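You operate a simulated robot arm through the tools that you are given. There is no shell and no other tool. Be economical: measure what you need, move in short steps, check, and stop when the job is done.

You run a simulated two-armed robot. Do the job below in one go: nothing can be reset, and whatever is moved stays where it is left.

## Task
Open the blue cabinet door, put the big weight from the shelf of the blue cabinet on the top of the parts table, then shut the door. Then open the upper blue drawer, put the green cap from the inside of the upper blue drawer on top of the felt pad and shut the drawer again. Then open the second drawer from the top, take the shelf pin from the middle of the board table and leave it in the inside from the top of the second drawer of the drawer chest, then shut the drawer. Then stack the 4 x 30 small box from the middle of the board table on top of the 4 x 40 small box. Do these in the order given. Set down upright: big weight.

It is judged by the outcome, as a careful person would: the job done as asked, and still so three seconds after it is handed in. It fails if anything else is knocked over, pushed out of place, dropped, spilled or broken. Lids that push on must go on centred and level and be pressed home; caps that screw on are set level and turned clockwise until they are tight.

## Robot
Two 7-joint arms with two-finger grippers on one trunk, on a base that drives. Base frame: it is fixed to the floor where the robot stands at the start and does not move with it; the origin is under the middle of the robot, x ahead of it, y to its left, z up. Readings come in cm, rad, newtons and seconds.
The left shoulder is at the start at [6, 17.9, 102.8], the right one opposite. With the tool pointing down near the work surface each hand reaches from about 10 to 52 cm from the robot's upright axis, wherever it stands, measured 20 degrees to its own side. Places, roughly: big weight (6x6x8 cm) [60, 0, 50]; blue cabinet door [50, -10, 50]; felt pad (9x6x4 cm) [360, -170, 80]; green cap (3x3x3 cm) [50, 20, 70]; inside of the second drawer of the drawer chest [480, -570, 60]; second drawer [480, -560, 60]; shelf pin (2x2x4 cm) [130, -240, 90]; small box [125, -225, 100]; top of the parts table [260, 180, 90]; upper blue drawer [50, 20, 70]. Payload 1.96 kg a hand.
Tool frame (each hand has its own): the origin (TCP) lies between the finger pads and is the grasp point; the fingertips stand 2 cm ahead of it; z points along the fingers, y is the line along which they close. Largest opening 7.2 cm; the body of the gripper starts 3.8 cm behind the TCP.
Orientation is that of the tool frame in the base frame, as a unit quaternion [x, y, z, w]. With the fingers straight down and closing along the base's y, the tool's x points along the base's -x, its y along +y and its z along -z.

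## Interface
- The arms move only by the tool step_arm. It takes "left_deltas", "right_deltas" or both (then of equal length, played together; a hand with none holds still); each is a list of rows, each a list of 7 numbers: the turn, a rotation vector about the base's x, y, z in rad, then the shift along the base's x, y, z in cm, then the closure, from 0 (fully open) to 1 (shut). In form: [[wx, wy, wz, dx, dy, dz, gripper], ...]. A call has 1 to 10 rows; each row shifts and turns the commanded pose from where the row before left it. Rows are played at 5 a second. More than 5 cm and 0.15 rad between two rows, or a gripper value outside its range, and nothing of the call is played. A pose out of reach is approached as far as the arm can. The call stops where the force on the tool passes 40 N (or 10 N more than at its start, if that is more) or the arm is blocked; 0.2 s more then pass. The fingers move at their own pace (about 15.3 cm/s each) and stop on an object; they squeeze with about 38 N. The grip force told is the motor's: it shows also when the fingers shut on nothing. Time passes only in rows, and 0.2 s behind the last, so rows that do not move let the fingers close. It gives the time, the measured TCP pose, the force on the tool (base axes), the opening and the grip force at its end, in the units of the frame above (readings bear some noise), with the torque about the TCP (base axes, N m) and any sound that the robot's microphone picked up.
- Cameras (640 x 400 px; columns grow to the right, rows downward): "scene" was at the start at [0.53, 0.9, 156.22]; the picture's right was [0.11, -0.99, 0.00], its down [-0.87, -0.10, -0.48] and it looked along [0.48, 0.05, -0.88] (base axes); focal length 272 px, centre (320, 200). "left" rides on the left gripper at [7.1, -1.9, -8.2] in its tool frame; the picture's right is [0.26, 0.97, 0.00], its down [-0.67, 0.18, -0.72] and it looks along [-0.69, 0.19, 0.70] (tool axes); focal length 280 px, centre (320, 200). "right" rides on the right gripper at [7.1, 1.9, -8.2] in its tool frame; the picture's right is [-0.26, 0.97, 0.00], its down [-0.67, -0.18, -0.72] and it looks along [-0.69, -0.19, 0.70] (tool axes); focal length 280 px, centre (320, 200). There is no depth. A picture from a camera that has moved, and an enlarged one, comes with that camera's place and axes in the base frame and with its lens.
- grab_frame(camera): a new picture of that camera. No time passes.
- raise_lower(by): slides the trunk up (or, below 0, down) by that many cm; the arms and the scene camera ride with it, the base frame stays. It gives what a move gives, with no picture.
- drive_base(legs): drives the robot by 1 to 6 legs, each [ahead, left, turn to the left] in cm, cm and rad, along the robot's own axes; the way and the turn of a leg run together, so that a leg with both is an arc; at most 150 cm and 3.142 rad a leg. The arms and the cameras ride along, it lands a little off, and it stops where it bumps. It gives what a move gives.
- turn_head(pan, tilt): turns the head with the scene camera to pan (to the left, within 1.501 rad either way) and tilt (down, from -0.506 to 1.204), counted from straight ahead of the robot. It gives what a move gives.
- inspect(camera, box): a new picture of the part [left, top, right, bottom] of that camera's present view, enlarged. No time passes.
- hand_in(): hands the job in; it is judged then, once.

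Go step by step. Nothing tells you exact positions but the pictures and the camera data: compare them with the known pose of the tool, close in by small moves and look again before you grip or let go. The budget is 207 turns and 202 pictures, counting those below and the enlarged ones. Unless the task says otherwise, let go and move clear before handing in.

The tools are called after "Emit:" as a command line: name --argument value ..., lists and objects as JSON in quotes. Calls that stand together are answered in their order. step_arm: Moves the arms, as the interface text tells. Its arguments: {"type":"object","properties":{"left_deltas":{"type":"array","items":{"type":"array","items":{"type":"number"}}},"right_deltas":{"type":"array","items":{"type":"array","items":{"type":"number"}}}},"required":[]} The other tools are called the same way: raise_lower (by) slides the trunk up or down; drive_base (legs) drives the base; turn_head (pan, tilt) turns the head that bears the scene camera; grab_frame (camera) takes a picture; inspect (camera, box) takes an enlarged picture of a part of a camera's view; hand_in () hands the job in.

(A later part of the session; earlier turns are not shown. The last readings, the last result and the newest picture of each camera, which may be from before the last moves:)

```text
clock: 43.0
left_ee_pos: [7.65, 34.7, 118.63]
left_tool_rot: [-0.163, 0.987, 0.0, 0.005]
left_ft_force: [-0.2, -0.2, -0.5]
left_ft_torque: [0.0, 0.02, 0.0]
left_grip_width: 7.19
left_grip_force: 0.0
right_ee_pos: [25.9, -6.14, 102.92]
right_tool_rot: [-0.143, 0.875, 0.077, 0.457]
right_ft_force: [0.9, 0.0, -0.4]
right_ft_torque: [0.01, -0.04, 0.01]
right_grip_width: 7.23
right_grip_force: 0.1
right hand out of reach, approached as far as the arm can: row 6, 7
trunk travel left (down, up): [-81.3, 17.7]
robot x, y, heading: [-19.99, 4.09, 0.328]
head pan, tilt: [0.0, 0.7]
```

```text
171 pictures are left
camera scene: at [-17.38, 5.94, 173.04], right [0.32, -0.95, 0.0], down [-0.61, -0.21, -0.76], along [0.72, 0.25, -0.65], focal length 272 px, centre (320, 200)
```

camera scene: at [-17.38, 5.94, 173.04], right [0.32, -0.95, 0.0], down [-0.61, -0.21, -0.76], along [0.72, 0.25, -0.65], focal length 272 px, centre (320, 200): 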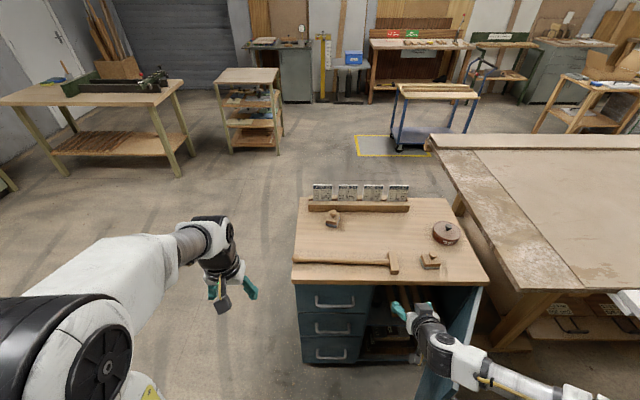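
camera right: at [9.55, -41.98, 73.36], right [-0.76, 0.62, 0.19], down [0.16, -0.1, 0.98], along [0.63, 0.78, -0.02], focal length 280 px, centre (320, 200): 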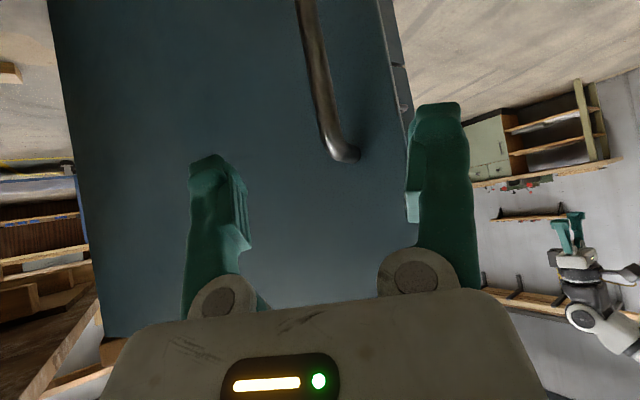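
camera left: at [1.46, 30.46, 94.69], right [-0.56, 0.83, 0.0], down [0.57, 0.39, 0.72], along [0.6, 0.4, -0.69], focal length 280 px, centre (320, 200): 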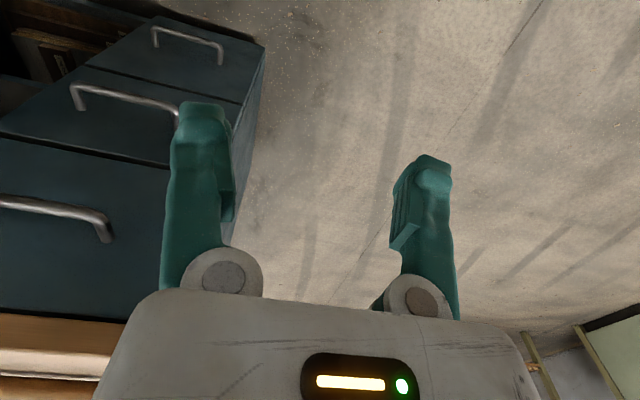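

The forearm lies out over the door; lowering would hit it. I fold the arm back to the start posture to see whether the elbow returns up.

Emit:
step_arm --right_deltas '[[-0.044, 0.13, 0, -1, -0.5, 1, 0], [-0.044, 0.13, 0, -1, -0.5, 1, 0], [-0.044, 0.13, 0, -1, -0.5, 1, 0], [-0.044, 0.13, 0, -1, -0.5, 1, 0], [-0.044, 0.13, 0, -1, -0.5, 1, 0], [-0.044, 0.13, 0, -1, 0, 1, 0], [-0.044, 0.13, 0, 0, 0, 1, 0]]'

Emit:
grab_frame --camera "scene"

```text
clock: 44.6
left_ee_pos: [7.61, 34.66, 118.59]
left_tool_rot: [-0.162, 0.987, -0.001, 0.006]
left_ft_force: [-0.1, 0.1, 0.2]
left_ft_torque: [-0.04, -0.02, 0.02]
left_grip_width: 7.18
left_grip_force: 0.1
right_ee_pos: [21.24, -8.35, 105.54]
right_tool_rot: [-0.168, 0.984, 0.02, 0.058]
right_ft_force: [0.6, 0.2, 0.5]
right_ft_torque: [-0.06, -0.03, 0.01]
right_grip_width: 7.18
right_grip_force: 0.1
right hand out of reach, approached as far as the arm can: row 1, 2, 5, 6
trunk travel left (down, up): [-81.3, 17.7]
robot x, y, heading: [-20.05, 4.6, 0.329]
head pan, tilt: [0.0, 0.7]
```

```text
170 pictures are left
camera scene: at [-17.5, 6.01, 173.04], right [0.32, -0.95, 0.0], down [-0.61, -0.21, -0.76], along [0.72, 0.25, -0.64], focal length 272 px, centre (320, 200)
```

scene: 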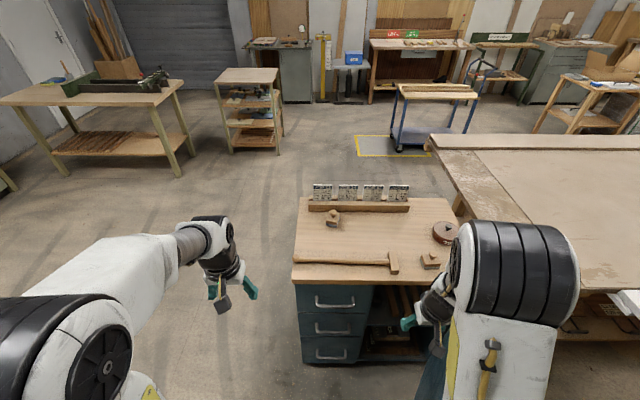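

The elbow came up but still to the right. I try pulling the hand inward to draw the elbow over.

Emit:
step_arm --right_deltas '[[-0.04, 0.11, 0, -0.6, 1.9, -0.6, 0], [0, 0, 0, -0.6, 1.9, -0.6, 0], [0, 0, 0, -0.6, 1.9, -0.6, 0], [0, 0, 0, -0.6, 1.9, -0.6, 0], [0, 0, 0, -0.6, 1.9, -0.6, 0], [0, 0, 0, -0.6, 1.9, -0.6, 0], [0, 0, 0, -0.6, 1.9, -0.6, 0], [0, 0, 0, -0.6, 1.9, -0.6, 0]]'

Emit:
grab_frame --camera "scene"

```text
clock: 46.4
left_ee_pos: [7.51, 34.71, 118.62]
left_tool_rot: [-0.162, 0.987, 0.001, 0.006]
left_ft_force: [0.7, -0.2, -0.7]
left_ft_torque: [0.0, 0.02, -0.02]
left_grip_width: 7.2
left_grip_force: 0.1
right_ee_pos: [16.27, 6.73, 100.79]
right_tool_rot: [-0.169, 0.986, 0.01, 0.001]
right_ft_force: [-0.7, 0.1, 0.0]
right_ft_torque: [-0.01, 0.01, 0.0]
right_grip_width: 7.2
right_grip_force: 0.1
trunk travel left (down, up): [-81.3, 17.7]
robot x, y, heading: [-20.21, 5.07, 0.325]
head pan, tilt: [0.0, 0.7]
```

```text
169 pictures are left
camera scene: at [-17.55, 5.86, 173.04], right [0.32, -0.95, 0.0], down [-0.61, -0.21, -0.76], along [0.72, 0.25, -0.64], focal length 272 px, centre (320, 200)
```

scene: 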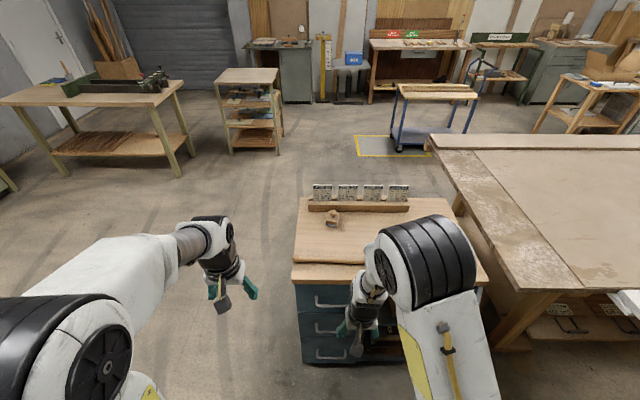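

Elbow is now well left of the door. I lower the trunk by 37.

Emit:
raise_lower --by -37

Emit:
step_arm --right_deltas '[[0.044, -0.13, 0, 1.4, -1.5, 0.5, 0], [0.044, -0.13, 0, 1.4, -1.5, 0.5, 0], [0.044, -0.13, 0, 1.4, -1.5, 0.5, 0], [0.044, -0.13, 0, 1.4, -1.5, 0.5, 0], [0.044, -0.13, 0, 1.4, -1.5, 0.5, 0], [0.044, -0.13, 0, 1.4, -1.5, 0.5, 0], [0.044, -0.13, 0, 1.4, -1.5, 0.5, 0]]'

Emit:
grab_frame --camera "scene"

Emit:
grab_frame --camera "right"

```text
clock: 50.0
left_ee_pos: [7.63, 34.62, 81.79]
left_tool_rot: [-0.163, 0.987, 0.001, 0.006]
left_ft_force: [0.3, 0.3, -0.6]
left_ft_torque: [0.01, 0.0, -0.01]
left_grip_width: 7.2
left_grip_force: 0.1
right_ee_pos: [16.25, 6.62, 63.82]
right_tool_rot: [-0.169, 0.986, 0.011, 0.0]
right_ft_force: [-0.1, -0.6, 0.0]
right_ft_torque: [-0.01, 0.02, -0.02]
right_grip_width: 7.21
right_grip_force: 0.0
trunk travel left (down, up): [-44.3, 54.7]
robot x, y, heading: [-19.8, 4.85, 0.33]
head pan, tilt: [0.0, 0.7]
```

```text
clock: 51.6
left_ee_pos: [7.56, 34.61, 81.58]
left_tool_rot: [-0.162, 0.987, 0.001, 0.005]
left_ft_force: [-0.2, -0.3, -0.2]
left_ft_torque: [0.01, 0.02, 0.01]
left_grip_width: 7.21
left_grip_force: 0.0
right_ee_pos: [26.81, -3.6, 67.09]
right_tool_rot: [-0.154, 0.872, 0.082, 0.458]
right_ft_force: [-0.5, -0.6, 0.3]
right_ft_torque: [0.04, 0.02, -0.03]
right_grip_width: 7.19
right_grip_force: 0.1
right hand out of reach, approached as far as the arm can: row 5
trunk travel left (down, up): [-44.3, 54.7]
robot x, y, heading: [-19.83, 4.95, 0.331]
head pan, tilt: [0.0, 0.7]
```

```text
168 pictures are left
camera scene: at [-17.48, 5.74, 136.04], right [0.32, -0.95, 0.0], down [-0.61, -0.21, -0.76], along [0.72, 0.25, -0.64], focal length 272 px, centre (320, 200)
```

scene: 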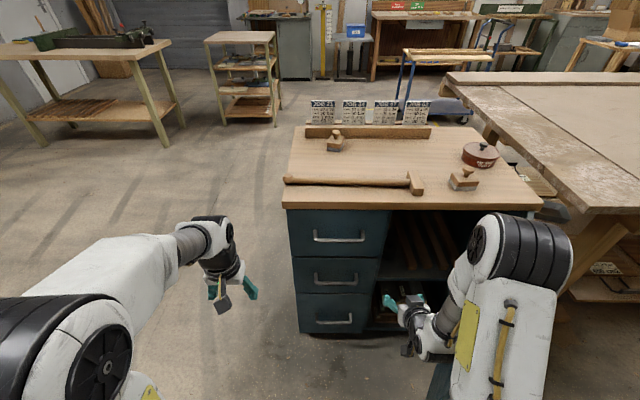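

```text
167 pictures are left
camera right: at [16.01, -5.35, 65.84], right [-0.19, 0.96, 0.22], down [-0.13, -0.24, 0.96], along [0.97, 0.16, 0.17], focal length 280 px, centre (320, 200)
```

right: 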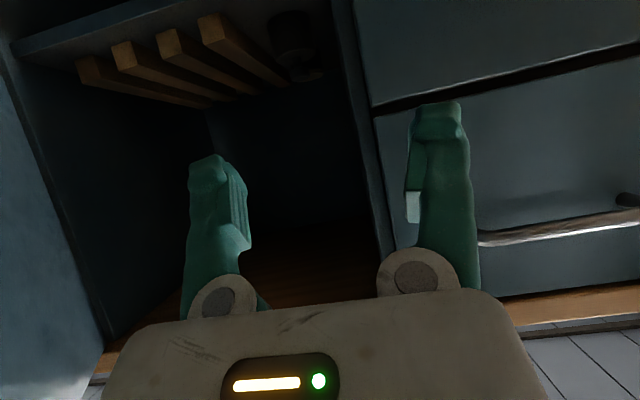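

I see the weight upside-down in the right camera, beside the sticks. I enlarge it.

Emit:
inspect --camera "right" --box '[180, 0, 400, 140]'

```text
2.86 times, centred on (290, 70) of right
camera zoom: at [16.01, -5.35, 65.84], right [-0.19, 0.96, 0.22], down [-0.13, -0.24, 0.96], along [0.97, 0.16, 0.17], focal length 801 px, centre (406, 571)
```

zoom: 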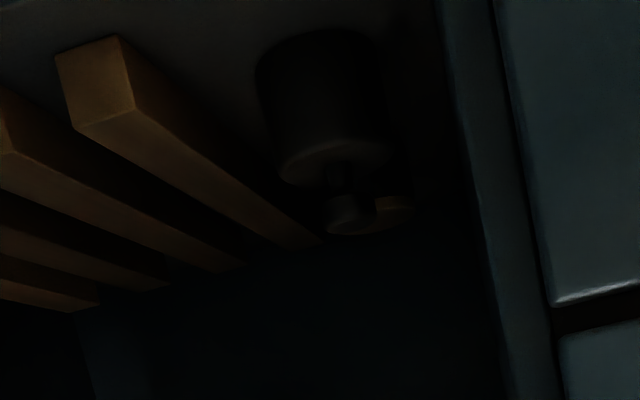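

It's a cylinder weight with a knob, standing near the left wall. I move closer to measure.

Emit:
step_arm --right_deltas '[[0, 0, 0, 2.77, 0.3, -1.4, 0], [0, 0, 0, 2.77, 0.3, -1.4, 0], [0, 0, 0, 2.77, 0.3, -1.4, 0], [0, 0, 0, 2.77, 0.3, -1.4, 0]]'

Emit:
inspect --camera "right" --box '[180, 0, 460, 180]'

Emit:
grab_frame --camera "scene"

```text
clock: 52.6
left_ee_pos: [7.54, 34.59, 81.64]
left_tool_rot: [-0.162, 0.987, 0.0, 0.005]
left_ft_force: [0.1, 0.4, -0.1]
left_ft_torque: [-0.06, -0.02, 0.01]
left_grip_width: 7.22
left_grip_force: 0.0
right_ee_pos: [38.04, -2.18, 61.45]
right_tool_rot: [-0.153, 0.873, 0.08, 0.456]
right_ft_force: [0.6, -0.7, 0.7]
right_ft_torque: [0.0, 0.03, 0.04]
right_grip_width: 7.21
right_grip_force: 0.0
trunk travel left (down, up): [-44.3, 54.7]
robot x, y, heading: [-19.76, 4.88, 0.329]
head pan, tilt: [0.0, 0.7]
```

```text
2.22 times, centred on (320, 90) of right
camera zoom: at [27.29, -3.91, 60.26], right [-0.19, 0.96, 0.22], down [-0.13, -0.24, 0.96], along [0.97, 0.15, 0.17], focal length 623 px, centre (320, 444)
```

zoom: 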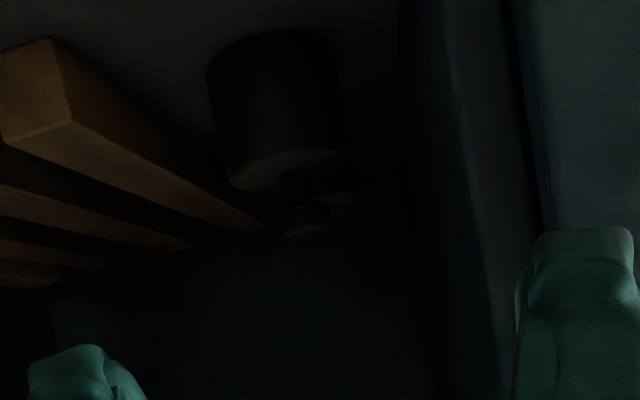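

```text
164 pictures are left
camera scene: at [-17.46, 5.78, 136.04], right [0.32, -0.95, 0.0], down [-0.61, -0.21, -0.76], along [0.72, 0.25, -0.64], focal length 272 px, centre (320, 200)
```

scene: 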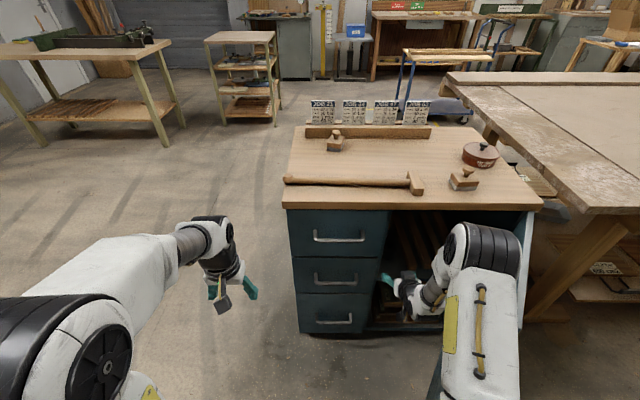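

Triangulated knob ≈ [58.8, 2.7, 54.5]. I move in with partly closed fingers, staying above, and look again.

Emit:
step_arm --right_deltas '[[0, 0, 0, 2.5, 0.5, -0.6, 0.3], [0, 0, 0, 2.5, 0.5, -0.6, 0.3], [0, 0, 0, 2.5, 0.5, -0.6, 0.3], [0, 0, 0, 2.5, 0.5, -0.5, 0.3], [0, 0, 0, 2.0, 0.5, -0.5, 0.3]]'

Emit:
grab_frame --camera "right"

Emit:
inspect --camera "scene" --box '[360, 180, 560, 340]'

```text
clock: 53.8
left_ee_pos: [7.61, 34.59, 81.7]
left_tool_rot: [-0.162, 0.987, 0.001, 0.004]
left_ft_force: [0.2, -1.3, -0.3]
left_ft_torque: [-0.02, -0.01, 0.01]
left_grip_width: 7.19
left_grip_force: 0.0
right_ee_pos: [49.59, 0.03, 58.64]
right_tool_rot: [-0.154, 0.872, 0.081, 0.457]
right_ft_force: [0.5, 0.3, 0.3]
right_ft_torque: [-0.01, -0.02, 0.0]
right_grip_width: 5.03
right_grip_force: 0.0
trunk travel left (down, up): [-44.3, 54.7]
robot x, y, heading: [-20.06, 4.91, 0.332]
head pan, tilt: [0.0, 0.7]
```

```text
163 pictures are left
camera right: at [39.02, -1.7, 57.44], right [-0.19, 0.96, 0.22], down [-0.13, -0.24, 0.96], along [0.97, 0.16, 0.17], focal length 280 px, centre (320, 200)
```

right: 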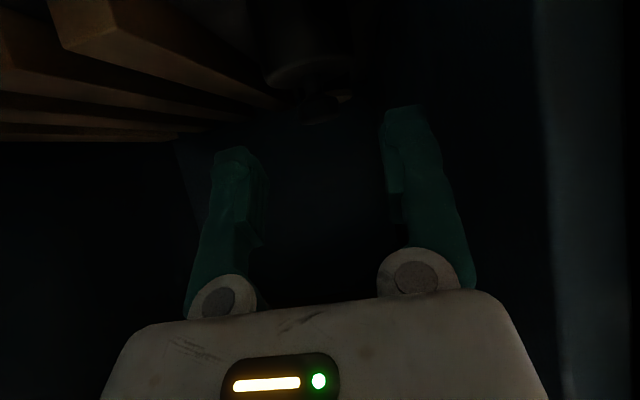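

```text
2.50 times, centred on (460, 260) of scene
camera zoom: at [-17.48, 5.78, 136.04], right [0.32, -0.95, 0.0], down [-0.61, -0.21, -0.76], along [0.72, 0.25, -0.64], focal length 680 px, centre (-30, 50)
```

zoom: 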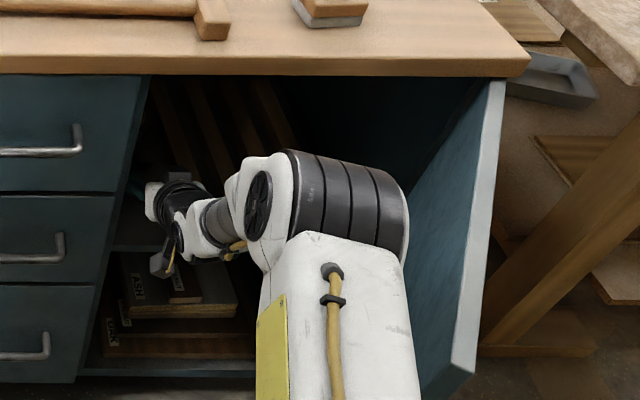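

Estimates agree: knob ≈ [58.3, 2.65, 54.6]. I move to it and close.

Emit:
step_arm --right_deltas '[[0, 0, 0, 2.0, 0.6, -0.9, 0.3], [0, 0, 0, 2.0, 0.6, -0.9, 0.3], [0, 0, 0, 2.0, 0.6, -0.9, 0.3], [0, 0, 0, 1.9, 0.6, -0.8, 0.3]]'

Emit:
inspect --camera "right" --box '[180, 0, 460, 180]'

```text
clock: 54.8
left_ee_pos: [7.54, 34.7, 81.68]
left_tool_rot: [-0.163, 0.987, 0.001, 0.005]
left_ft_force: [-0.5, -0.5, 0.1]
left_ft_torque: [0.03, -0.03, 0.01]
left_grip_width: 7.19
left_grip_force: 0.1
right_ee_pos: [57.7, 2.42, 55.03]
right_tool_rot: [-0.155, 0.873, 0.082, 0.456]
right_ft_force: [-0.4, 0.1, -0.7]
right_ft_torque: [0.0, 0.02, 0.01]
right_grip_width: 5.02
right_grip_force: 0.1
trunk travel left (down, up): [-44.3, 54.7]
robot x, y, heading: [-20.1, 5.1, 0.327]
head pan, tilt: [0.0, 0.7]
```

```text
2.22 times, centred on (320, 90) of right
camera zoom: at [47.04, 0.65, 53.86], right [-0.19, 0.96, 0.22], down [-0.13, -0.24, 0.96], along [0.97, 0.16, 0.17], focal length 623 px, centre (320, 444)
```

zoom: 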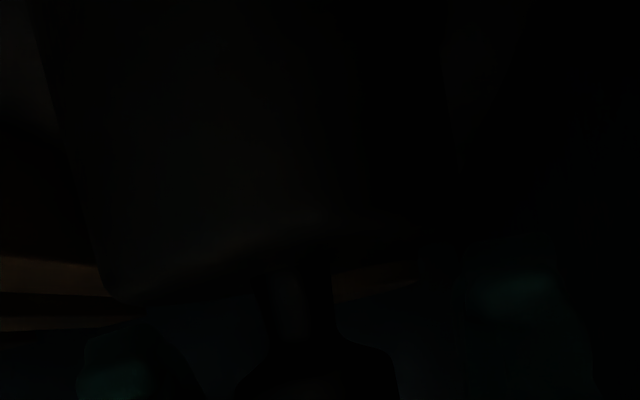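

The knob lies between the fingertips. I close and check the grip, then lift slightly.

Emit:
step_arm --right_deltas '[[0, 0, 0, 0, 0, 0, 1], [0, 0, 0, 0, 0, 0, 1], [0, 0, 0, 0, 0, 0, 1], [0, 0, 0, 0, 0, 0.5, 1], [0, 0, 0, 0, 0, 0.5, 1], [0, 0, 0, 0, 0, 0.5, 1]]'

Emit:
grab_frame --camera "right"

```text
clock: 56.2
left_ee_pos: [7.62, 34.62, 81.68]
left_tool_rot: [-0.162, 0.987, 0.001, 0.005]
left_ft_force: [0.0, 0.4, -0.6]
left_ft_torque: [-0.03, -0.03, 0.01]
left_grip_width: 7.22
left_grip_force: 0.0
right_ee_pos: [57.65, 2.34, 56.57]
right_tool_rot: [-0.154, 0.873, 0.082, 0.456]
right_ft_force: [-0.5, -0.4, -10.6]
right_ft_torque: [0.02, -0.01, 0.01]
right_grip_width: 2.18
right_grip_force: 38.3
trunk travel left (down, up): [-44.3, 54.7]
robot x, y, heading: [-20.0, 5.02, 0.326]
head pan, tilt: [0.0, 0.7]
```

```text
160 pictures are left
camera right: at [46.91, 0.6, 55.37], right [-0.19, 0.96, 0.22], down [-0.13, -0.24, 0.96], along [0.97, 0.16, 0.17], focal length 280 px, centre (320, 200)
```

right: 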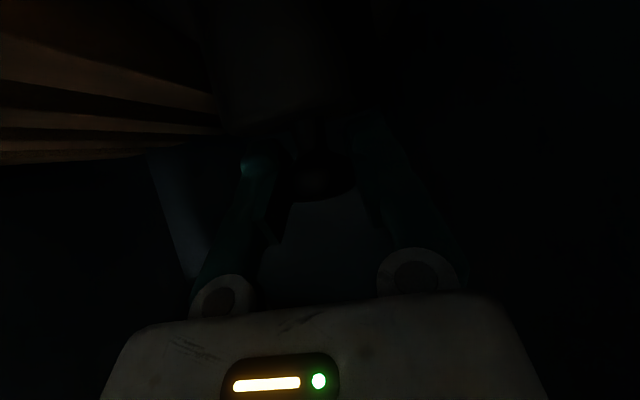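

Weight lifted (about 10 N). I raise a little and pull straight out.

Emit:
step_arm --right_deltas '[[0, 0, 0, 0, 0, 1, 1], [0, 0, 0, 0, 0, 1, 1], [0, 0, 0, -2.2, -0.7, 0.3, 1], [0, 0, 0, -2.4, -0.8, 0.3, 1], [0, 0, 0, -2.4, -0.8, 0.3, 1], [0, 0, 0, -2.4, -0.8, 0.3, 1], [0, 0, 0, -2.4, -0.8, 0.3, 1], [0, 0, 0, -2.6, -0.6, 0.3, 1], [0, 0, 0, -2.6, -0.4, 0.3, 1], [0, 0, 0, -2.6, -0.4, 0.3, 1]]'

Emit:
grab_frame --camera "scene"

```text
clock: 58.4
left_ee_pos: [7.63, 34.69, 81.73]
left_tool_rot: [-0.163, 0.987, 0.001, 0.005]
left_ft_force: [0.3, 0.1, 0.3]
left_ft_torque: [0.04, 0.01, 0.02]
left_grip_width: 7.2
left_grip_force: 0.1
right_ee_pos: [37.84, -2.63, 61.01]
right_tool_rot: [-0.153, 0.872, 0.081, 0.457]
right_ft_force: [-0.9, -0.6, -10.1]
right_ft_torque: [-0.02, -0.04, -0.02]
right_grip_width: 2.17
right_grip_force: 37.5
trunk travel left (down, up): [-44.3, 54.7]
robot x, y, heading: [-19.77, 4.27, 0.329]
head pan, tilt: [0.0, 0.7]
```

```text
159 pictures are left
camera scene: at [-17.42, 5.76, 136.04], right [0.32, -0.95, 0.0], down [-0.61, -0.21, -0.76], along [0.72, 0.25, -0.64], focal length 272 px, centre (320, 200)
```

scene: 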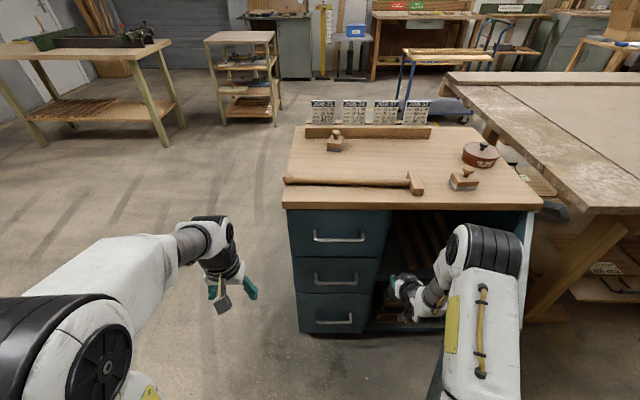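

Out of the shelf; a bit more backward, then I raise the trunk.

Emit:
step_arm --right_deltas '[[0, 0, 0, -2.8, -0.3, 1.0, 1], [0, 0, 0, -2.8, -0.3, 1.0, 1], [0, 0, 0, -2.8, -0.3, 1.0, 1], [0, 0, 0, -2.8, 0.5, 1.0, 1]]'

Emit:
raise_lower --by 42

Emit:
grab_frame --camera "scene"

```text
clock: 59.4
left_ee_pos: [7.56, 34.69, 81.62]
left_tool_rot: [-0.162, 0.987, 0.001, 0.006]
left_ft_force: [-0.4, 0.3, 0.4]
left_ft_torque: [0.03, 0.03, 0.01]
left_grip_width: 7.21
left_grip_force: 0.1
right_ee_pos: [26.85, -3.2, 65.08]
right_tool_rot: [-0.154, 0.872, 0.081, 0.457]
right_ft_force: [-0.1, -0.3, -10.0]
right_ft_torque: [0.02, 0.0, 0.0]
right_grip_width: 2.2
right_grip_force: 37.4
trunk travel left (down, up): [-44.3, 54.7]
robot x, y, heading: [-20.16, 4.79, 0.332]
head pan, tilt: [0.0, 0.7]
```

```text
refused: 42 is not a number from -40 to 40
```

```text
158 pictures are left
camera scene: at [-17.47, 5.79, 136.04], right [0.32, -0.95, 0.0], down [-0.61, -0.21, -0.76], along [0.72, 0.25, -0.64], focal length 272 px, centre (320, 200)
```

scene: 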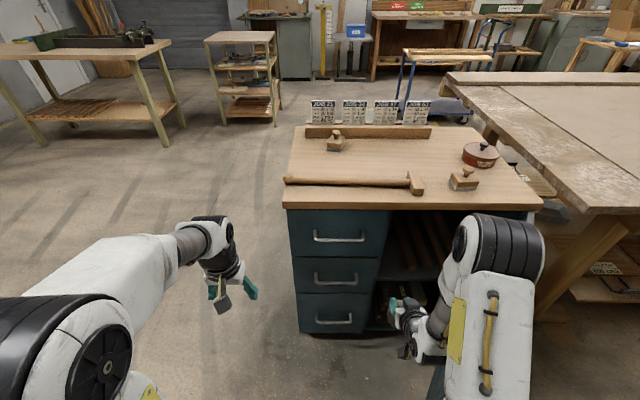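

I raise by 40, then drive left around the cabinet and toward the parts table.

Emit:
raise_lower --by 40

Emit:
drive_base --legs '[[0, 65, 0], [140, 0, 0], [60, 0, 0]]'

Emit:
grab_frame --camera "scene"

```text
clock: 63.2
left_ee_pos: [7.65, 34.63, 121.76]
left_tool_rot: [-0.162, 0.987, 0.001, 0.004]
left_ft_force: [-0.3, 0.9, 1.0]
left_ft_torque: [0.01, 0.01, 0.02]
left_grip_width: 7.18
left_grip_force: 0.1
right_ee_pos: [26.66, -3.13, 104.99]
right_tool_rot: [-0.155, 0.872, 0.083, 0.457]
right_ft_force: [-0.1, -0.6, -9.4]
right_ft_torque: [0.02, 0.0, 0.01]
right_grip_width: 2.18
right_grip_force: 38.0
trunk travel left (down, up): [-84.3, 14.7]
robot x, y, heading: [-20.07, 4.87, 0.329]
head pan, tilt: [0.0, 0.7]
```

```text
clock: 76.5
left_ee_pos: [180.11, 162.02, 121.69]
left_tool_rot: [-0.173, 0.985, 0.001, 0.006]
left_ft_force: [-0.2, -0.4, 0.2]
left_ft_torque: [0.01, -0.03, 0.01]
left_grip_width: 7.2
left_grip_force: 0.0
right_ee_pos: [200.1, 124.54, 105.01]
right_tool_rot: [-0.164, 0.871, 0.087, 0.456]
right_ft_force: [-0.1, -0.6, -10.1]
right_ft_torque: [-0.03, -0.02, 0.0]
right_grip_width: 2.18
right_grip_force: 38.2
trunk travel left (down, up): [-84.3, 14.7]
robot x, y, heading: [153.07, 131.19, 0.35]
head pan, tilt: [0.0, 0.7]
```

```text
157 pictures are left
camera scene: at [155.67, 132.64, 176.04], right [0.34, -0.94, 0.0], down [-0.61, -0.22, -0.76], along [0.72, 0.26, -0.64], focal length 272 px, centre (320, 200)
```

scene: 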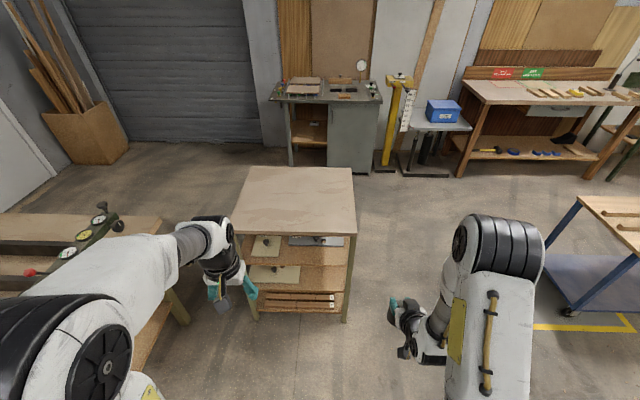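

The parts table top is ahead, front edge ~82 cm from me. I drive left 15 and ahead 25, then check.

Emit:
drive_base --legs '[[0, 15, 0], [24, 0, 0]]'

Emit:
grab_frame --camera "scene"

```text
clock: 79.3
left_ee_pos: [197.22, 184.2, 121.62]
left_tool_rot: [-0.172, 0.985, 0.002, 0.005]
left_ft_force: [-0.2, -0.5, 0.8]
left_ft_torque: [0.04, 0.02, 0.0]
left_grip_width: 7.2
left_grip_force: 0.1
right_ee_pos: [217.06, 146.62, 104.97]
right_tool_rot: [-0.162, 0.87, 0.086, 0.457]
right_ft_force: [-0.2, -0.2, -10.4]
right_ft_torque: [0.04, -0.02, -0.03]
right_grip_width: 2.18
right_grip_force: 37.6
trunk travel left (down, up): [-84.3, 14.7]
robot x, y, heading: [170.42, 153.72, 0.346]
head pan, tilt: [0.0, 0.7]
```

```text
156 pictures are left
camera scene: at [172.67, 154.9, 176.04], right [0.34, -0.94, 0.0], down [-0.61, -0.22, -0.76], along [0.72, 0.26, -0.64], focal length 272 px, centre (320, 200)
```

scene: 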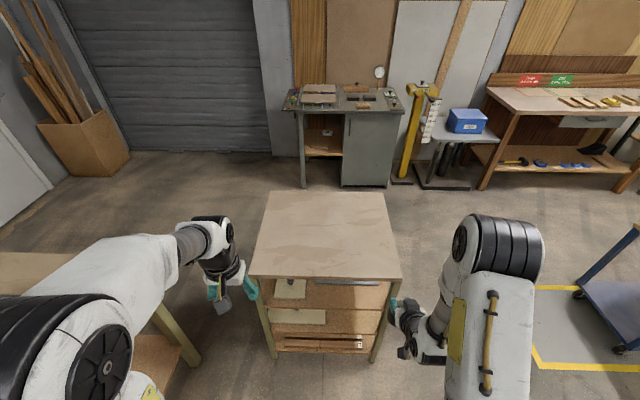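

The top is at about z 80; I drive 13 more, then extend the weight over it.

Emit:
drive_base --legs '[[13, 0, 0]]'

Emit:
step_arm --right_deltas '[[0, 0, 0, 2.35, 0.85, -0.6, 1], [0, 0, 0, 2.35, 0.85, -0.6, 1], [0, 0, 0, 2.35, 0.85, -0.6, 1], [0, 0, 0, 2.35, 0.85, -0.6, 1], [0, 0, 0, 2.35, 0.85, -0.6, 1], [0, 0, 0, 2.35, 0.85, -0.6, 1], [0, 0, 0, 2.35, 0.85, -0.6, 1], [0, 0, 0, 2.35, 0.85, -0.6, 1], [0, 0, 0, 2.35, 0.85, -0.6, 1], [0, 0, 0, 2.35, 0.85, -0.6, 1]]'

Emit:
grab_frame --camera "scene"

Emit:
grab_frame --camera "right"

```text
clock: 80.5
left_ee_pos: [208.9, 188.45, 121.66]
left_tool_rot: [-0.172, 0.985, 0.001, 0.004]
left_ft_force: [0.0, -0.1, -0.2]
left_ft_torque: [0.03, -0.01, 0.0]
left_grip_width: 7.19
left_grip_force: 0.0
right_ee_pos: [228.83, 151.02, 104.97]
right_tool_rot: [-0.163, 0.871, 0.087, 0.456]
right_ft_force: [0.9, 0.2, -8.8]
right_ft_torque: [0.02, -0.03, -0.04]
right_grip_width: 2.16
right_grip_force: 38.2
trunk travel left (down, up): [-84.3, 14.7]
robot x, y, heading: [182.2, 158.28, 0.347]
head pan, tilt: [0.0, 0.7]
```

```text
clock: 82.7
left_ee_pos: [209.15, 188.54, 121.63]
left_tool_rot: [-0.172, 0.985, 0.001, 0.005]
left_ft_force: [-0.3, -0.3, 1.2]
left_ft_torque: [0.01, -0.01, 0.0]
left_grip_width: 7.18
left_grip_force: 0.2
right_ee_pos: [252.57, 159.72, 98.74]
right_tool_rot: [-0.163, 0.872, 0.086, 0.454]
right_ft_force: [0.2, 0.3, -10.8]
right_ft_torque: [0.0, -0.02, -0.02]
right_grip_width: 2.16
right_grip_force: 38.2
trunk travel left (down, up): [-84.3, 14.7]
robot x, y, heading: [182.09, 157.77, 0.353]
head pan, tilt: [0.0, 0.7]
```

```text
155 pictures are left
camera scene: at [184.79, 159.23, 176.03], right [0.34, -0.94, 0.0], down [-0.61, -0.22, -0.76], along [0.72, 0.26, -0.65], focal length 272 px, centre (320, 200)
```

scene: 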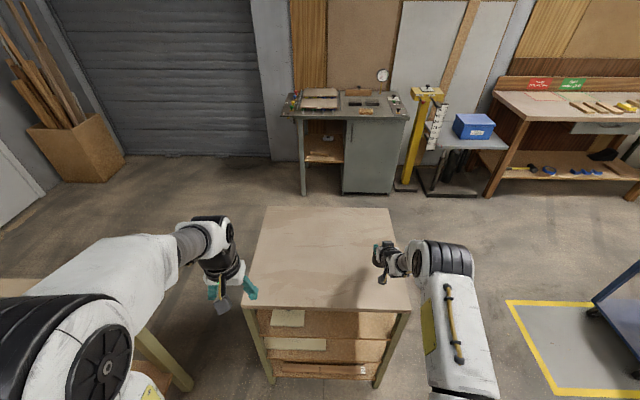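

```text
154 pictures are left
camera right: at [241.84, 157.71, 97.6], right [-0.21, 0.95, 0.22], down [-0.12, -0.25, 0.96], along [0.97, 0.18, 0.17], focal length 280 px, centre (320, 200)
```

right: 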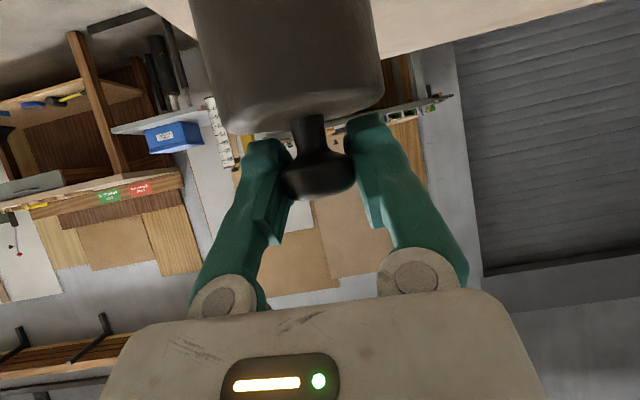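

Weight is over the top, about 12 cm in from the right edge. I lower gently.

Emit:
step_arm --right_deltas '[[0, 0, 0, 0, 0, -0.8, 1], [0, 0, 0, 0, 0, -0.8, 1], [0, 0, 0, 0, 0, -0.8, 1], [0, 0, 0, 0, 0, -0.8, 1], [0, 0, 0, 0, 0, -0.8, 1], [0, 0, 0, 0, 0, -0.8, 1], [0, 0, 0, 0, 0, -0.8, 1], [0, 0, 0, 0, 0, -0.8, 1], [0, 0, 0, 0, 0, -0.8, 1]]'

Emit:
inspect --camera "scene" --box '[300, 200, 480, 310]'

Emit:
grab_frame --camera "right"

```text
clock: 84.9
left_ee_pos: [208.53, 188.55, 121.68]
left_tool_rot: [-0.173, 0.985, 0.001, 0.007]
left_ft_force: [0.5, -0.2, 1.0]
left_ft_torque: [0.0, -0.01, -0.05]
left_grip_width: 7.21
left_grip_force: 0.0
right_ee_pos: [252.65, 159.7, 92.72]
right_tool_rot: [-0.162, 0.866, 0.086, 0.465]
right_ft_force: [-6.8, -1.7, 12.8]
right_ft_torque: [-0.17, 0.64, 0.04]
right_grip_width: 2.08
right_grip_force: 38.0
trunk travel left (down, up): [-84.3, 14.7]
robot x, y, heading: [182.01, 157.78, 0.347]
head pan, tilt: [0.0, 0.7]
stopped in row 9 (right hand): the force on the tool passed its limit at 55 N (the readings are from after the stop); the commanded pose is now the measured one
```

```text
3.56 times, centred on (390, 255) of scene
camera zoom: at [184.04, 159.15, 176.01], right [0.34, -0.94, 0.0], down [-0.6, -0.22, -0.77], along [0.72, 0.26, -0.64], focal length 968 px, centre (71, 4)
```

zoom: 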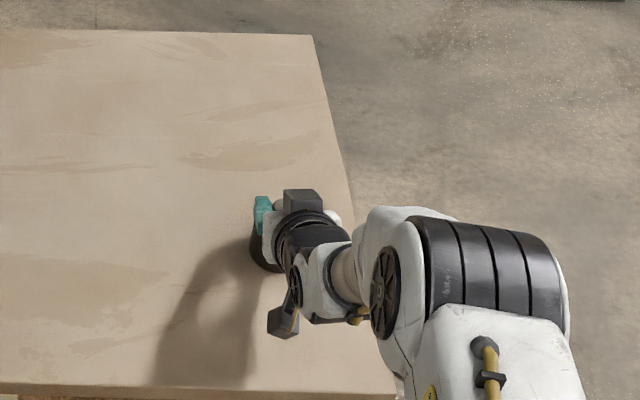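

```text
152 pictures are left
camera right: at [241.97, 157.76, 91.32], right [-0.21, 0.95, 0.22], down [-0.14, -0.25, 0.96], along [0.97, 0.17, 0.19], focal length 280 px, centre (320, 200)
```

right: 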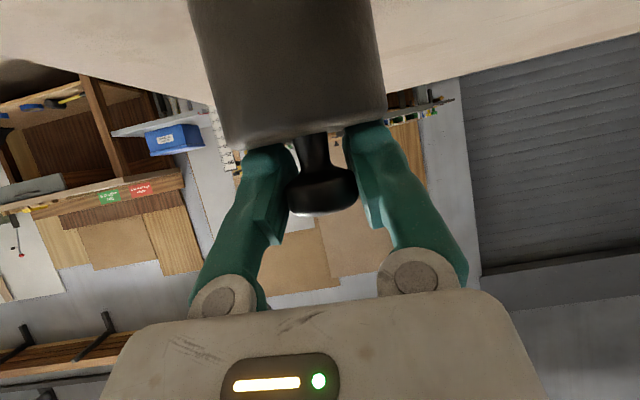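

The weight stands on the table. I ease up, open and back straight out.

Emit:
step_arm --right_deltas '[[0, 0, 0, 0, 0, 0.3, 1], [0, 0, 0, 0, 0, 0, 0.4], [0, 0, 0, 0, 0, 0, 0.2], [0, 0, 0, -1.5, -0.55, 0.4, 0.2], [0, 0, 0, -2, -0.7, 0.6, 0.2], [0, 0, 0, -2.35, -0.85, 0.6, 0.2], [0, 0, 0, -2.35, -0.85, 0.6, 0.2], [0, 0, 0, -2.35, -0.85, 0.6, 0.2]]'

Emit:
grab_frame --camera "right"

Emit:
inspect --camera "scene" --box '[300, 180, 480, 330]'

```text
clock: 86.7
left_ee_pos: [208.81, 188.53, 121.72]
left_tool_rot: [-0.173, 0.985, 0.001, 0.006]
left_ft_force: [0.3, 0.0, -0.1]
left_ft_torque: [0.02, -0.02, 0.05]
left_grip_width: 7.19
left_grip_force: 0.0
right_ee_pos: [241.88, 155.99, 95.57]
right_tool_rot: [-0.161, 0.867, 0.087, 0.463]
right_ft_force: [-1.3, 0.1, 0.8]
right_ft_torque: [0.01, -0.03, -0.04]
right_grip_width: 5.75
right_grip_force: 0.0
trunk travel left (down, up): [-84.3, 14.7]
robot x, y, heading: [181.62, 158.25, 0.348]
head pan, tilt: [0.0, 0.7]
```

```text
151 pictures are left
camera right: at [231.35, 154.03, 94.25], right [-0.21, 0.95, 0.22], down [-0.14, -0.25, 0.96], along [0.97, 0.17, 0.18], focal length 280 px, centre (320, 200)
```

right: 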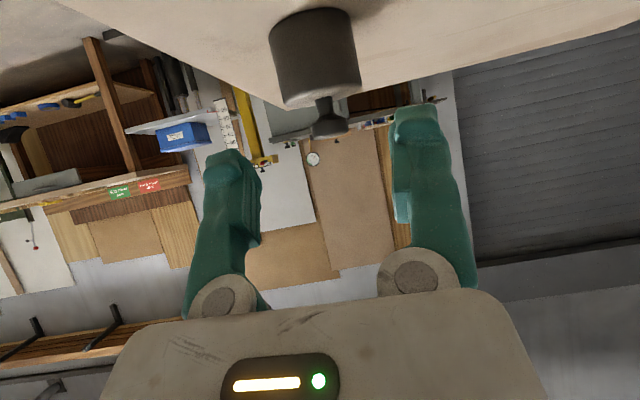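

```text
2.67 times, centred on (390, 255) of scene
camera zoom: at [184.4, 159.17, 176.04], right [0.34, -0.94, 0.0], down [-0.6, -0.22, -0.77], along [0.72, 0.26, -0.64], focal length 726 px, centre (133, 53)
```

zoom: 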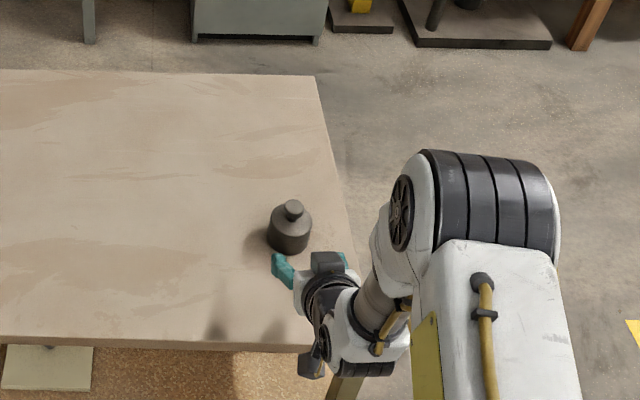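

Weight is upright on the parts table. I retract the arm and drive back along the same way to the cabinet.

Emit:
step_arm --right_deltas '[[0, 0, 0, -2.3, -0.8, 1.5, 0], [0, 0, 0, -2.3, -0.8, 1.5, 0], [0, 0, 0, -2.3, -0.8, 1.5, 0], [0, 0, 0, -2.3, -0.8, 1.5, 0], [0, 0, 0, -2.3, -0.8, 1.5, 0], [0, 0, 0, -1.3, -0.8, 1, 0]]'

Emit:
drive_base --legs '[[-37, 0, 0], [0, -15, 0], [-102, 0, -0.02], [-102, 0, 0]]'

Emit:
grab_frame --camera "scene"

```text
clock: 88.1
left_ee_pos: [208.93, 188.54, 121.65]
left_tool_rot: [-0.173, 0.985, 0.001, 0.005]
left_ft_force: [0.0, 0.6, 0.2]
left_ft_torque: [0.02, -0.02, 0.01]
left_grip_width: 7.22
left_grip_force: 0.0
right_ee_pos: [229.32, 151.0, 104.21]
right_tool_rot: [-0.163, 0.867, 0.088, 0.463]
right_ft_force: [-0.2, -0.9, 0.0]
right_ft_torque: [0.0, 0.01, -0.03]
right_grip_width: 7.19
right_grip_force: 0.1
trunk travel left (down, up): [-84.3, 14.7]
robot x, y, heading: [181.98, 158.33, 0.349]
head pan, tilt: [0.0, 0.7]
```

```text
clock: 101.3
left_ee_pos: [-14.08, 97.92, 121.62]
left_tool_rot: [-0.13, 0.991, 0.001, 0.005]
left_ft_force: [0.1, 0.2, -0.9]
left_ft_torque: [0.01, 0.01, -0.01]
left_grip_width: 7.19
left_grip_force: 0.0
right_ee_pos: [3.15, 58.76, 104.29]
right_tool_rot: [-0.126, 0.874, 0.067, 0.464]
right_ft_force: [-0.5, -0.8, -0.2]
right_ft_torque: [0.01, 0.0, 0.0]
right_grip_width: 7.2
right_grip_force: 0.0
trunk travel left (down, up): [-84.3, 14.7]
robot x, y, heading: [-43.55, 69.8, 0.263]
head pan, tilt: [0.0, 0.7]
```

```text
149 pictures are left
camera scene: at [-40.93, 70.68, 176.04], right [0.26, -0.96, 0.0], down [-0.62, -0.17, -0.76], along [0.74, 0.2, -0.64], focal length 272 px, centre (320, 200)
```

scene: 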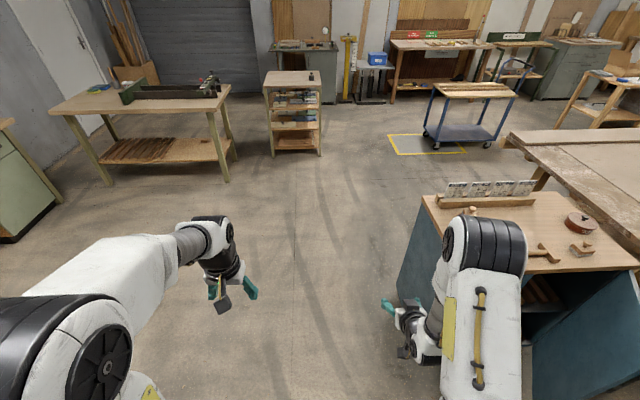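

I align and strafe right to the earlier door station, then swing the right hand over the door.

Emit:
drive_base --legs '[[0, 0, 0.065], [0, -69, 0]]'

Emit:
grab_frame --camera "scene"

```text
clock: 105.5
left_ee_pos: [6.44, 35.21, 121.67]
left_tool_rot: [-0.169, 0.986, 0.001, 0.006]
left_ft_force: [0.1, 0.1, -0.3]
left_ft_torque: [-0.02, -0.03, -0.01]
left_grip_width: 7.2
left_grip_force: 0.0
right_ee_pos: [26.47, -2.58, 104.13]
right_tool_rot: [-0.158, 0.868, 0.084, 0.463]
right_ft_force: [-0.3, 0.4, 0.3]
right_ft_torque: [0.01, 0.01, 0.0]
right_grip_width: 7.21
right_grip_force: 0.0
trunk travel left (down, up): [-84.3, 14.7]
robot x, y, heading: [-20.57, 5.08, 0.34]
head pan, tilt: [0.0, 0.7]
```

```text
148 pictures are left
camera scene: at [-18.34, 6.08, 176.04], right [0.33, -0.94, 0.0], down [-0.61, -0.22, -0.76], along [0.72, 0.26, -0.64], focal length 272 px, centre (320, 200)
```

scene: 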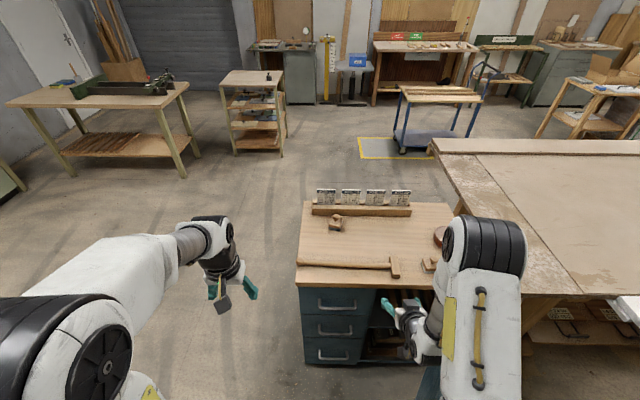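

Now I swing the right hand over to the right side of the door with its fingers pointing forward-left.

Emit:
step_arm --right_deltas '[[0, 0, 0, -1.28, -3.7, 0, 0.5], [-0.0204, 0.0252, 0.125, -1.28, -3.7, 0, 1], [-0.0204, 0.0252, 0.125, -1.28, -3.7, 0, 1], [-0.0204, 0.0252, 0.125, -1.28, -3.7, 0, 1], [-0.0204, 0.0252, 0.125, -1.28, -3.7, 0, 1], [-0.0204, 0.0252, 0.125, -1.28, -3.7, 0, 1], [-0.0204, 0.0252, 0.125, -1.28, -3.7, 0, 1], [0, 0, 0, -1.28, -3.7, 0, 1], [0, 0, 0, -1.28, -3.7, 0, 1]]'

Emit:
grab_frame --camera "scene"

Emit:
grab_frame --camera "right"

```text
clock: 107.5
left_ee_pos: [6.31, 35.02, 121.67]
left_tool_rot: [-0.168, 0.986, 0.0, 0.006]
left_ft_force: [-0.1, -1.0, 0.1]
left_ft_torque: [0.01, -0.01, 0.0]
left_grip_width: 7.21
left_grip_force: 0.0
right_ee_pos: [14.88, -35.99, 104.18]
right_tool_rot: [-0.486, 0.784, 0.209, 0.325]
right_ft_force: [-0.2, -0.4, 0.5]
right_ft_torque: [0.05, 0.01, 0.01]
right_grip_width: 0.01
right_grip_force: 30.2
trunk travel left (down, up): [-84.3, 14.7]
robot x, y, heading: [-20.71, 4.92, 0.34]
head pan, tilt: [0.0, 0.7]
```

```text
147 pictures are left
camera scene: at [-18.37, 5.83, 176.04], right [0.33, -0.94, 0.0], down [-0.61, -0.21, -0.77], along [0.72, 0.26, -0.64], focal length 272 px, centre (320, 200)
```

scene: 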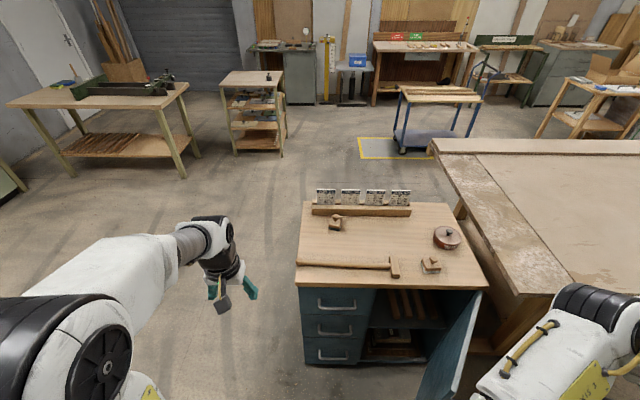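

```text
146 pictures are left
camera right: at [8.56, -44.71, 104.84], right [-0.78, 0.59, 0.2], down [0.16, -0.12, 0.98], along [0.6, 0.8, 0.0], focal length 280 px, centre (320, 200)
```

right: 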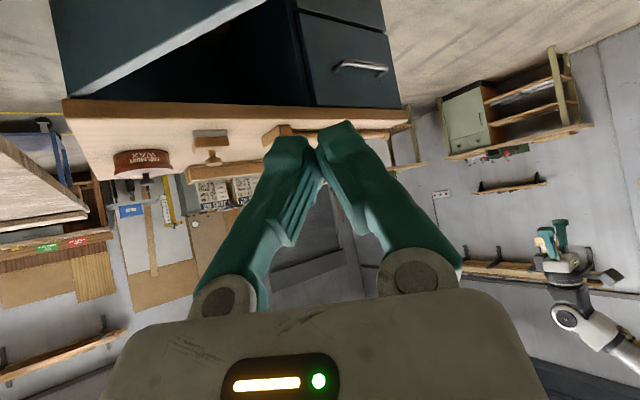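

Hand is on the door's outer side. I lower the trunk and push the door along its closing arc with closed fingers.

Emit:
raise_lower --by -33

Emit:
grab_frame --camera "right"

Emit:
grab_frame --camera "scene"

```text
clock: 110.8
left_ee_pos: [6.5, 35.12, 88.64]
left_tool_rot: [-0.169, 0.986, 0.001, 0.005]
left_ft_force: [0.0, -0.5, -0.5]
left_ft_torque: [-0.01, -0.03, -0.04]
left_grip_width: 7.19
left_grip_force: 0.1
right_ee_pos: [14.93, -35.91, 71.27]
right_tool_rot: [-0.486, 0.785, 0.208, 0.325]
right_ft_force: [-0.4, -0.3, 0.2]
right_ft_torque: [-0.01, -0.01, 0.01]
right_grip_width: 0.0
right_grip_force: 29.6
trunk travel left (down, up): [-51.3, 47.7]
robot x, y, heading: [-20.8, 5.33, 0.341]
head pan, tilt: [0.0, 0.7]
```

```text
145 pictures are left
camera right: at [8.6, -44.57, 71.88], right [-0.78, 0.59, 0.2], down [0.16, -0.12, 0.98], along [0.6, 0.8, 0.0], focal length 280 px, centre (320, 200)
```

right: 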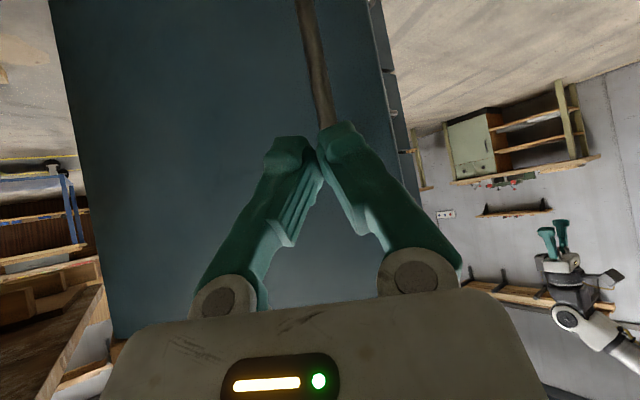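

```text
144 pictures are left
camera scene: at [-18.33, 6.02, 143.04], right [0.33, -0.94, 0.0], down [-0.61, -0.22, -0.76], along [0.72, 0.26, -0.64], focal length 272 px, centre (320, 200)
```

scene: 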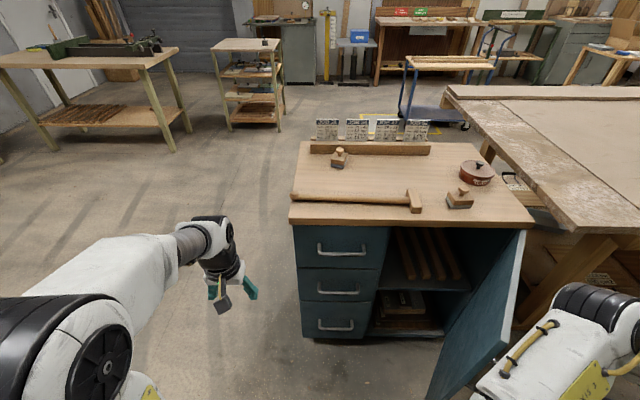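

I shift a bit toward the hinge to miss the handle, then push along the arc.

Emit:
step_arm --right_deltas '[[0, 0, 0, 2.5, -0.4, 0, 1], [0, 0, 0, 2.5, -0.4, 0, 1], [0, 0, -0.06, -0.1, 3.2, 0, 1], [0, 0, -0.06, 0.2, 3.2, 0, 1], [0, 0, -0.06, 0.5, 3.17, 0, 1], [0, 0, -0.06, 0.8, 3.1, 0, 1], [0, 0, -0.06, 1.1, 3.0, 0, 1], [0, 0, -0.06, 1.35, 2.9, 0, 1]]'

Emit:
grab_frame --camera "right"

Emit:
grab_frame --camera "scene"

```text
clock: 112.6
left_ee_pos: [6.41, 35.33, 88.63]
left_tool_rot: [-0.168, 0.986, 0.001, 0.005]
left_ft_force: [0.4, -0.4, -1.3]
left_ft_torque: [0.01, 0.0, -0.01]
left_grip_width: 7.21
left_grip_force: 0.0
right_ee_pos: [23.75, -18.23, 71.08]
right_tool_rot: [-0.336, 0.859, 0.146, 0.357]
right_ft_force: [-0.2, 0.7, 0.1]
right_ft_torque: [-0.04, 0.04, 0.05]
right_grip_width: 0.0
right_grip_force: 29.5
trunk travel left (down, up): [-51.3, 47.7]
robot x, y, heading: [-21.02, 4.95, 0.346]
head pan, tilt: [0.0, 0.7]
```

```text
143 pictures are left
camera right: at [14.67, -24.1, 71.8], right [-0.52, 0.83, 0.2], down [0.11, -0.16, 0.98], along [0.85, 0.53, 0.0], focal length 280 px, centre (320, 200)
```

right: 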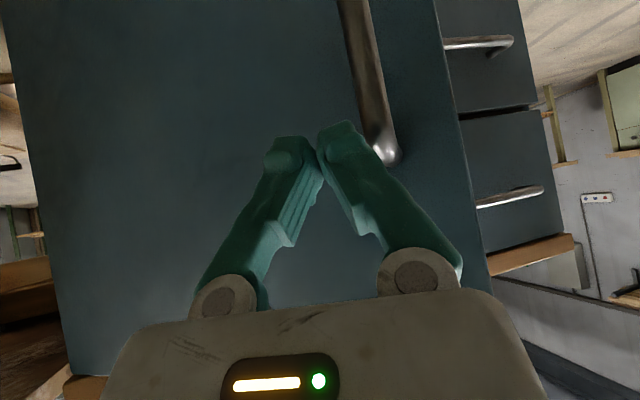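

```text
142 pictures are left
camera scene: at [-18.32, 6.09, 143.04], right [0.33, -0.94, 0.0], down [-0.61, -0.22, -0.76], along [0.72, 0.26, -0.64], focal length 272 px, centre (320, 200)
```

scene: 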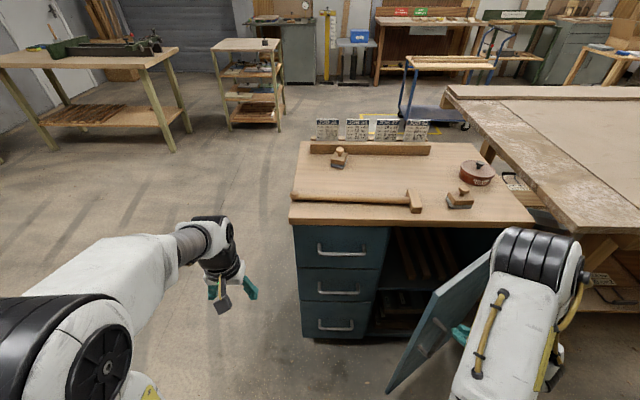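

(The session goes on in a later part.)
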